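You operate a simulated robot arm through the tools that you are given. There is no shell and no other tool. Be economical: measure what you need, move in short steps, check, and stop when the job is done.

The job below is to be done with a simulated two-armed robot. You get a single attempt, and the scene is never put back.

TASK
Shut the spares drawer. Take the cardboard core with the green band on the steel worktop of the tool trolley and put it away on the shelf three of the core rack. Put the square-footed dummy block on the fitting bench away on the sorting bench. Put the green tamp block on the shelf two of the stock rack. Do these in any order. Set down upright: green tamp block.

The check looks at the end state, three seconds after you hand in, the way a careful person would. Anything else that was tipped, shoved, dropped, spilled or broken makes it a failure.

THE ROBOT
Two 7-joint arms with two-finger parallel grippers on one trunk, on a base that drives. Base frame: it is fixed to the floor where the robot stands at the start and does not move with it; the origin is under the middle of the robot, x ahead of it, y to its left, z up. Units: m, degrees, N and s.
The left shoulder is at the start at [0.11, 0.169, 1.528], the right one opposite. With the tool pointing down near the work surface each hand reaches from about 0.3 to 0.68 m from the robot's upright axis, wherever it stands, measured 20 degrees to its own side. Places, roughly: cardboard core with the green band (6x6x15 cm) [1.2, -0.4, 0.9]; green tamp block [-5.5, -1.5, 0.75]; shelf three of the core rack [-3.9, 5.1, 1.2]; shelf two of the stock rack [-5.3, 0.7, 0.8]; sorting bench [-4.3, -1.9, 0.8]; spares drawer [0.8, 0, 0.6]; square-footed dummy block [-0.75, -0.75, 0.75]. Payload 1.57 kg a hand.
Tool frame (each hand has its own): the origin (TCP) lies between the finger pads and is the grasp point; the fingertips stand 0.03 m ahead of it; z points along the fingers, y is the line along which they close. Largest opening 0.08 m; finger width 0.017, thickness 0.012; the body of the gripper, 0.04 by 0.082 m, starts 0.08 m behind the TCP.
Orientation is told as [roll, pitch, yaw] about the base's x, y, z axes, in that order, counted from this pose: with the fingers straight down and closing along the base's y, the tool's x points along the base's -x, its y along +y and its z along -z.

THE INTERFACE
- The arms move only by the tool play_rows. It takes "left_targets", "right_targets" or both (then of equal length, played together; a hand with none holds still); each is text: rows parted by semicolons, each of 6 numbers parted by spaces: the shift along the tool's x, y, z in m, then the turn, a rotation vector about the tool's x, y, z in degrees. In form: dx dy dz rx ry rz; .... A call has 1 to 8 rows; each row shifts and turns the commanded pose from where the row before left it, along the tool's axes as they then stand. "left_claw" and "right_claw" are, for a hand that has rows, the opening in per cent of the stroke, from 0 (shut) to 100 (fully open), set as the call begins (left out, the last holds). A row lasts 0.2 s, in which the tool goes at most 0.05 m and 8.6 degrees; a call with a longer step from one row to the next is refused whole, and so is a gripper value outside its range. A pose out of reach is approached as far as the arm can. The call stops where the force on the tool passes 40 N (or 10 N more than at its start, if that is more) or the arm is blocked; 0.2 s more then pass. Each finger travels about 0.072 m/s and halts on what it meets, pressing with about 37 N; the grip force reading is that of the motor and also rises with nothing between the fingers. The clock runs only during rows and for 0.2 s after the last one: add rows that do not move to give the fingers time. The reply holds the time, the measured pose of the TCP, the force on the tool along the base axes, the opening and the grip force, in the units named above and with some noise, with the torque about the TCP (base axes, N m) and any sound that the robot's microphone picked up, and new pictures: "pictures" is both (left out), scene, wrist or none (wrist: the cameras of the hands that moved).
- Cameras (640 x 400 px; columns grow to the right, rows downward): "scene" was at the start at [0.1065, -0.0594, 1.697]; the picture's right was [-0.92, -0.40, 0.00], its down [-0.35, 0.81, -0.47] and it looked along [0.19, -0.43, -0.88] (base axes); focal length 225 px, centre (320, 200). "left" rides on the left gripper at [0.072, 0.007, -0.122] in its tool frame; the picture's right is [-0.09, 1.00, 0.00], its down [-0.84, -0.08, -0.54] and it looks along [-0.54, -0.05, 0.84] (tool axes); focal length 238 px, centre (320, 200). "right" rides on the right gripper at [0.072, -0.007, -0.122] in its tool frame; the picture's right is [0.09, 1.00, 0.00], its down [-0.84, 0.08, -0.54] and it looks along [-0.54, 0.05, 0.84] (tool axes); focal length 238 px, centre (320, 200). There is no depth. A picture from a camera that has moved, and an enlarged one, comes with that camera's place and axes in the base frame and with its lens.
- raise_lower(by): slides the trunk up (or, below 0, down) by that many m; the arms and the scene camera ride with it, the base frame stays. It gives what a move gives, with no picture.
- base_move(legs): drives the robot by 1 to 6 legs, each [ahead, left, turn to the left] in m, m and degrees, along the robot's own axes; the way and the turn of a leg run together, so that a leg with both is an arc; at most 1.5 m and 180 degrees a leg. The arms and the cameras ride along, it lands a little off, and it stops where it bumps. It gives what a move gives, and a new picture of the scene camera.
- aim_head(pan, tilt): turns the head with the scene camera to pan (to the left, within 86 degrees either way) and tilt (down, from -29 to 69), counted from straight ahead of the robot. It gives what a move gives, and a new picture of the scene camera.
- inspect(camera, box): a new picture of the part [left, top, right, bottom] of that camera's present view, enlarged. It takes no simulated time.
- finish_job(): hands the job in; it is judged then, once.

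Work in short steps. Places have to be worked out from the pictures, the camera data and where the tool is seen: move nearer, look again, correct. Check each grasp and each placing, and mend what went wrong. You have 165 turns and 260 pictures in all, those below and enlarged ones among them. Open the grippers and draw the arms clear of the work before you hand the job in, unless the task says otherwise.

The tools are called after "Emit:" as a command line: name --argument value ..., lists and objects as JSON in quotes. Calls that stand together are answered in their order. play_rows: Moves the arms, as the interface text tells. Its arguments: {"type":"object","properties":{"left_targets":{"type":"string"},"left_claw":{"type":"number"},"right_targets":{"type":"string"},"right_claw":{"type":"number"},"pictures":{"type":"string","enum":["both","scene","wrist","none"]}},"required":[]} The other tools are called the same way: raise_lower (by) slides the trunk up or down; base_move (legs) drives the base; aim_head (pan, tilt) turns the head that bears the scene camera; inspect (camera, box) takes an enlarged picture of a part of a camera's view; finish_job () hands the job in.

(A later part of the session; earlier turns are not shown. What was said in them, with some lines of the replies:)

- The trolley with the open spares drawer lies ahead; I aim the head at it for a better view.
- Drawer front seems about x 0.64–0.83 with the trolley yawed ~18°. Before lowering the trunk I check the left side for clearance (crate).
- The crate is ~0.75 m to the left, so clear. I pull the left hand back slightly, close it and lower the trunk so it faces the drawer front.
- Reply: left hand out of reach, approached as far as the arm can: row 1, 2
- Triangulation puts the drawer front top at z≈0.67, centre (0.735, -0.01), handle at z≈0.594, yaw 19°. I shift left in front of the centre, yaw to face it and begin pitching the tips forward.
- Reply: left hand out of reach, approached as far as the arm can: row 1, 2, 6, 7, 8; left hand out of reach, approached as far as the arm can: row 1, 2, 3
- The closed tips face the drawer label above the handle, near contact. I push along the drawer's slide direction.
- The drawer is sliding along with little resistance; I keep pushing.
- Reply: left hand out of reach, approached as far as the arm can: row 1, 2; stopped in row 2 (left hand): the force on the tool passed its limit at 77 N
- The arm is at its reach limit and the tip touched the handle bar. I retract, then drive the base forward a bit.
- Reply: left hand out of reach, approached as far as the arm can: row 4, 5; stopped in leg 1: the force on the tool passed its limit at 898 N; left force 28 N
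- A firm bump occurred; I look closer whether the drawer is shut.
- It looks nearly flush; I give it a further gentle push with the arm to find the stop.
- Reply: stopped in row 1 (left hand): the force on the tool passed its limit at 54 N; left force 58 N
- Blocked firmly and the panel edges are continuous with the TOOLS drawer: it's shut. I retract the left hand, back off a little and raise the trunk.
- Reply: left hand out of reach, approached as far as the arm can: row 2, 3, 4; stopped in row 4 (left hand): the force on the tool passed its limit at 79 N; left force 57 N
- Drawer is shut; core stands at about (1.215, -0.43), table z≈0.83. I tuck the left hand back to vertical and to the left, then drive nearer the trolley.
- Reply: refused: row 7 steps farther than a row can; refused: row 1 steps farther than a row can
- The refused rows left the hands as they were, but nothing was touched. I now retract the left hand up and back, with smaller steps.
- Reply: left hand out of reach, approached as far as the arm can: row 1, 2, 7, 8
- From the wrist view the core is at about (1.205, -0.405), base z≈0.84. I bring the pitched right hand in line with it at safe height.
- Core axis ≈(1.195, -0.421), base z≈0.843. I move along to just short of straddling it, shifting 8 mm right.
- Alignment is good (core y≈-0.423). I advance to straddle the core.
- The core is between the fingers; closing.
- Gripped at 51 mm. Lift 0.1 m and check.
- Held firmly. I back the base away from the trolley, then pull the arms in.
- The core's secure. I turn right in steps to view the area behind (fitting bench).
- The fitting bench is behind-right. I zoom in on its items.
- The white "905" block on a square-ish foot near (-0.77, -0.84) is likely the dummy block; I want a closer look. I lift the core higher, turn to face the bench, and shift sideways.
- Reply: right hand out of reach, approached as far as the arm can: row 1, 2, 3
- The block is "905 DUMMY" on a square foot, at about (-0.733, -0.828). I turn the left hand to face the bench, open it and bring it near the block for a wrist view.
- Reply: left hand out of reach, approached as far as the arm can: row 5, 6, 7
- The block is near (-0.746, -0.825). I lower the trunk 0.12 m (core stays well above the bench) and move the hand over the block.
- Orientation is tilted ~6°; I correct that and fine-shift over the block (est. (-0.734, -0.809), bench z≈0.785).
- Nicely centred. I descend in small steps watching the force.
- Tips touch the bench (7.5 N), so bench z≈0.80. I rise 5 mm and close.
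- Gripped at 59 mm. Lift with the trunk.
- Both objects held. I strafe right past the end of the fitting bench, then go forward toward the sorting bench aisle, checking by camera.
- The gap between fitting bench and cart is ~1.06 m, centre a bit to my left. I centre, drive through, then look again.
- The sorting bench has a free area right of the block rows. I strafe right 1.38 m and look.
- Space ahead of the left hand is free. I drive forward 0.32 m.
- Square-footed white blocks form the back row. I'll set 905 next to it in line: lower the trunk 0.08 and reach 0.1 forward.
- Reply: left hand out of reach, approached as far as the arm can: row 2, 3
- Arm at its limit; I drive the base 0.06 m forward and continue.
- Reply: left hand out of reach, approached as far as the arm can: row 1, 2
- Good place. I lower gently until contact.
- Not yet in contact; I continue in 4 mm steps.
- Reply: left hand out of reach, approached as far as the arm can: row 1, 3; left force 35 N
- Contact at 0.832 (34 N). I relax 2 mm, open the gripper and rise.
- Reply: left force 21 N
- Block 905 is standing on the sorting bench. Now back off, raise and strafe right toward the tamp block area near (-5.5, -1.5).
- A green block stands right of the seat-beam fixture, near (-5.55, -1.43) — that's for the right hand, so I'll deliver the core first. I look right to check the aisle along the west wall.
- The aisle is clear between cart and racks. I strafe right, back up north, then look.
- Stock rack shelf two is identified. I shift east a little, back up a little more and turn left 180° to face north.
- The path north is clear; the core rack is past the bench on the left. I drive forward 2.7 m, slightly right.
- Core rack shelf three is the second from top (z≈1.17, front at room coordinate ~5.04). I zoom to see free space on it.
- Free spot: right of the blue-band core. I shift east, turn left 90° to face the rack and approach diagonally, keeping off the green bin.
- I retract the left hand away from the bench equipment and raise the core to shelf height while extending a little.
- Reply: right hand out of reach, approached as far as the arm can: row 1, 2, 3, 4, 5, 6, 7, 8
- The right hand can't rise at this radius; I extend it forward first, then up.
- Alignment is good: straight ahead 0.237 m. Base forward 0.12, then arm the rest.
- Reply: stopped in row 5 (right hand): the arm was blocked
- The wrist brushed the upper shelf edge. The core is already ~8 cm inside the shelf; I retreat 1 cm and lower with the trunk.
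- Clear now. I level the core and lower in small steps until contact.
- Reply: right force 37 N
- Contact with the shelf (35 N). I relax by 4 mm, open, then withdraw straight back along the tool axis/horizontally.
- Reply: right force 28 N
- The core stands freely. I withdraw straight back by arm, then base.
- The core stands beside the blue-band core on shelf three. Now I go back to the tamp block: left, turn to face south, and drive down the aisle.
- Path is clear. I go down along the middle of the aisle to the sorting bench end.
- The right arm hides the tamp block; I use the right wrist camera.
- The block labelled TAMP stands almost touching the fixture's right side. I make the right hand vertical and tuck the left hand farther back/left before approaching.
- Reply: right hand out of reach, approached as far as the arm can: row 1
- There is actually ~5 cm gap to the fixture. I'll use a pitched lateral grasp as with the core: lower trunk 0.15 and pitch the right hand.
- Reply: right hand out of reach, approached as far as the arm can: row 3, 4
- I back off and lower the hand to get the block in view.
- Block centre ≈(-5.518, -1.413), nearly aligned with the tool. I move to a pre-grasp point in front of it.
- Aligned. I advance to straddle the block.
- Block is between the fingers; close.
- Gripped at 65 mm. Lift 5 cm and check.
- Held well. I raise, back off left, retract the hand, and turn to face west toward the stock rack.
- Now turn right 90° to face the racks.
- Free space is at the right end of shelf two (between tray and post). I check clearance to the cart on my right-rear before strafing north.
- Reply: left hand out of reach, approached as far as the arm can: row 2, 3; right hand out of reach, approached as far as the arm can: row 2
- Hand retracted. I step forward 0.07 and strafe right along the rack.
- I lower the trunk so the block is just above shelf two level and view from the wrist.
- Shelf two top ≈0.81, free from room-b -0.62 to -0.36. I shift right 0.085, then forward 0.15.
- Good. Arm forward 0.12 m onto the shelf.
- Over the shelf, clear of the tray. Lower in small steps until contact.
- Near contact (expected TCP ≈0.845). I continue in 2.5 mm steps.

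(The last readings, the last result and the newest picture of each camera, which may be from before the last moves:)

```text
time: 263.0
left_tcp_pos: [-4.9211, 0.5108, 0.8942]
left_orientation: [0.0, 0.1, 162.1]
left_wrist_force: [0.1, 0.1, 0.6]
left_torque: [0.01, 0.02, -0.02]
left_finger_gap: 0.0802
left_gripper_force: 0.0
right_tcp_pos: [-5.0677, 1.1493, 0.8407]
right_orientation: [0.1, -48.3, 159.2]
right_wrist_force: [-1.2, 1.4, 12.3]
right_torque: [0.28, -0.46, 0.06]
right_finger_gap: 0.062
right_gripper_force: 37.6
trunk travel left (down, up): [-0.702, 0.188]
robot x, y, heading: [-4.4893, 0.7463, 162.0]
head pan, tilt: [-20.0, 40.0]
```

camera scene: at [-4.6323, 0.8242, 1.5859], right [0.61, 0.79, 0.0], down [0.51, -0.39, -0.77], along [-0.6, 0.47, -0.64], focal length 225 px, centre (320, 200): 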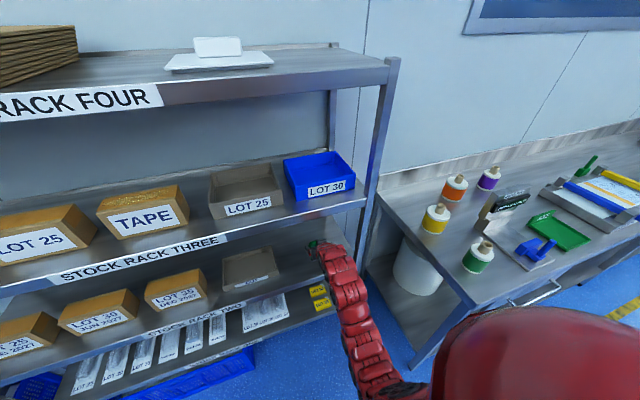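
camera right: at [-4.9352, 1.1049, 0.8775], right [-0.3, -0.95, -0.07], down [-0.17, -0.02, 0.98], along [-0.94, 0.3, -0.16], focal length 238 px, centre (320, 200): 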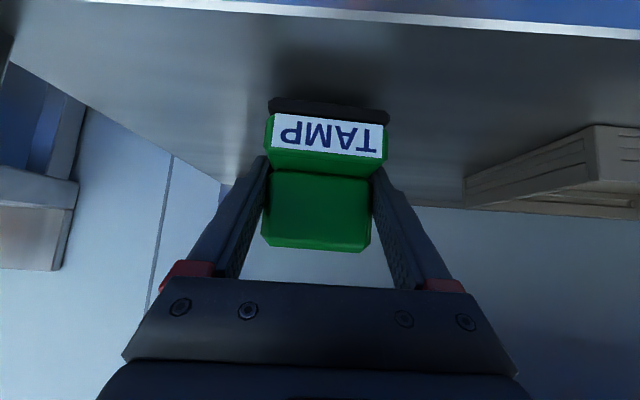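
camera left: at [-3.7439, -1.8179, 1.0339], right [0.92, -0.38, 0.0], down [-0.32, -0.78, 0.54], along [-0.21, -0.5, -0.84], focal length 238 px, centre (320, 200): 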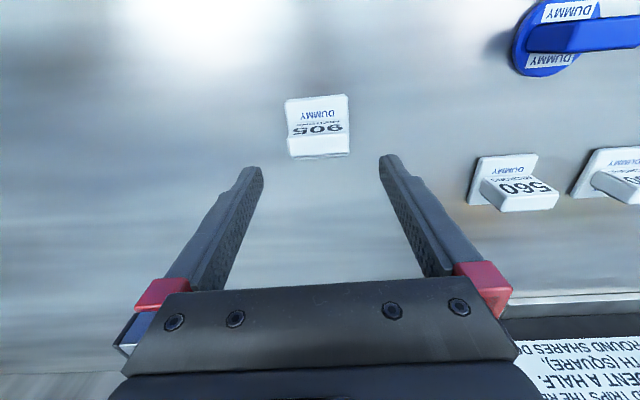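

Contact (12 N). Open the gripper.

Emit:
play_rows --right_targets "0 0 0 0 0 0;0 0 0 0 0 0;0 0 0 0 0 0" --right_claw 100 --pictures "wrist"

```text
time: 263.8
left_tcp_pos: [-4.923, 0.512, 0.8942]
left_orientation: [0.0, 0.0, 162.0]
left_wrist_force: [-0.6, 0.6, 0.3]
left_torque: [0.0, 0.01, 0.0]
left_finger_gap: 0.08
left_gripper_force: 0.1
right_tcp_pos: [-5.0683, 1.1478, 0.8372]
right_orientation: [0.1, -48.0, 159.0]
right_wrist_force: [0.0, 0.2, -0.1]
right_torque: [0.04, 0.02, 0.01]
right_finger_gap: 0.0799
right_gripper_force: 0.1
trunk travel left (down, up): [-0.702, 0.188]
robot x, y, heading: [-4.4857, 0.747, 162.2]
head pan, tilt: [-20.0, 40.0]
camera right: at [-4.9352, 1.1049, 0.8647], right [-0.3, -0.95, -0.07], down [-0.17, -0.02, 0.98], along [-0.94, 0.3, -0.16], focal length 238 px, centre (320, 200)
```

right: 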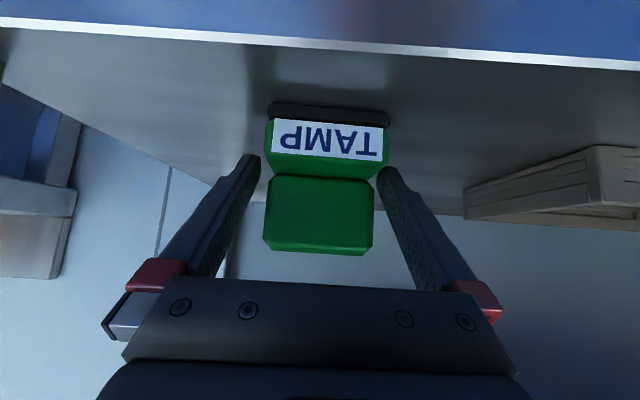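

Released and standing. I withdraw straight back along the hand's heading (slightly up).

Emit:
play_rows --right_targets "0.013 0 -0.027 0 0 0;0.013 0 -0.027 0 0 0;0.0201 0 -0.0223 0 0 0;0.0201 0 -0.0223 0 0 0;0.0201 0 -0.0223 0 0 0;0 0 0 0 0 0" --pictures "wrist"

Emit:
base_move --legs '[[-0.2, 0, 0]]'

Emit:
inspect --camera "scene" --box '[180, 130, 440, 330]'

```text
time: 265.2
left_tcp_pos: [-4.9229, 0.5108, 0.8934]
left_orientation: [0.0, 0.0, 162.1]
left_wrist_force: [0.6, 0.2, -0.5]
left_torque: [-0.02, 0.0, -0.01]
left_finger_gap: 0.0802
left_gripper_force: 0.1
right_tcp_pos: [-4.9315, 1.0949, 0.8543]
right_orientation: [0.1, -48.0, 159.1]
right_wrist_force: [-0.4, 0.3, 0.4]
right_torque: [0.01, 0.01, -0.04]
right_finger_gap: 0.0802
right_gripper_force: 0.1
trunk travel left (down, up): [-0.702, 0.188]
robot x, y, heading: [-4.4874, 0.7456, 162.1]
head pan, tilt: [-20.0, 40.0]
camera right: at [-4.7981, 1.0515, 0.882], right [-0.3, -0.95, -0.07], down [-0.17, -0.02, 0.98], along [-0.94, 0.3, -0.16], focal length 238 px, centre (320, 200)
```

right: 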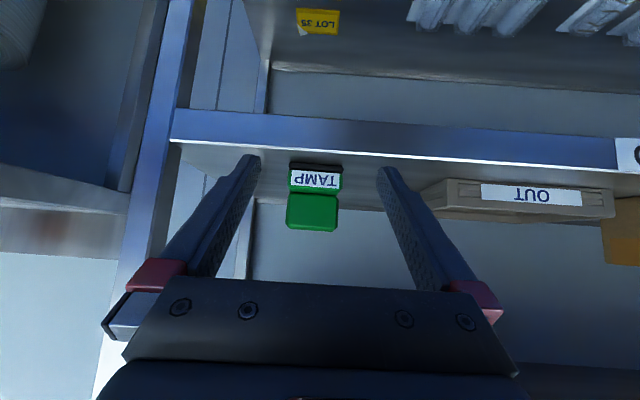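

```text
time: 266.8
left_tcp_pos: [-4.732, 0.4484, 0.8939]
left_orientation: [0.0, 0.0, 161.9]
left_wrist_force: [0.2, -0.7, -0.7]
left_torque: [0.02, 0.04, -0.02]
left_finger_gap: 0.0801
left_gripper_force: 0.1
right_tcp_pos: [-4.7395, 1.0343, 0.8551]
right_orientation: [0.0, -48.0, 159.1]
right_wrist_force: [-0.1, -0.8, 0.1]
right_torque: [-0.01, -0.03, -0.02]
right_finger_gap: 0.0798
right_gripper_force: 0.0
trunk travel left (down, up): [-0.702, 0.188]
robot x, y, heading: [-4.2979, 0.6844, 162.0]
head pan, tilt: [-20.0, 40.0]
camera scene: at [-4.4421, 0.7627, 1.5859], right [0.61, 0.79, 0.0], down [0.51, -0.4, -0.77], along [-0.6, 0.47, -0.64], focal length 225 px, centre (320, 200)
```

scene: 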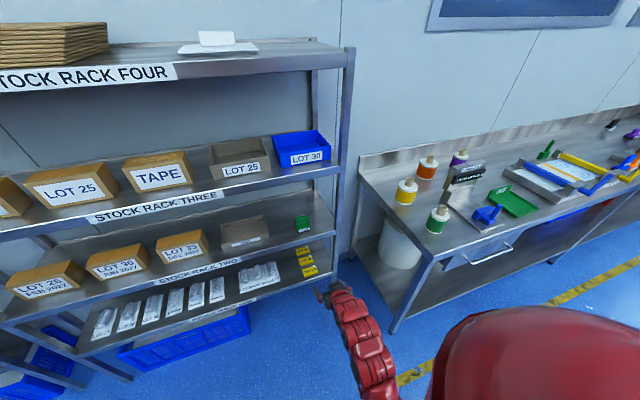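

```text
2.00 times, centred on (310, 230) of scene
camera zoom: at [-4.4421, 0.7627, 1.5859], right [0.61, 0.79, 0.0], down [0.51, -0.4, -0.77], along [-0.6, 0.47, -0.64], focal length 449 px, centre (340, 140)
```

zoom: 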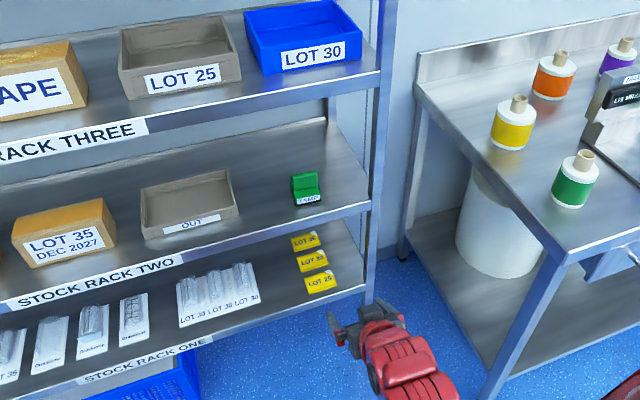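

The drawer is shut, and the core, 905 block and tamp block (upright on shelf two) are all placed. Both grippers are open and clear, so I hand in.

Emit:
finish_job

```text
The job is handed in.
```

I handed the job in with all four parts done:

- **Spares drawer:** shut. It went in until it stopped, but one shove while I was driving spiked to about 900 N. The trolley did not appear to move.
- **Green-banded core:** standing on shelf three of the core rack.
- **905 dummy block:** on the sorting bench, beside the other square-footed blocks.
- **Green tamp block:** upright on shelf two of the stock rack.

I saw nothing tipped or displaced on the way. My wrist touched the edge of core rack shelf four once, and the items on that shelf stayed put.
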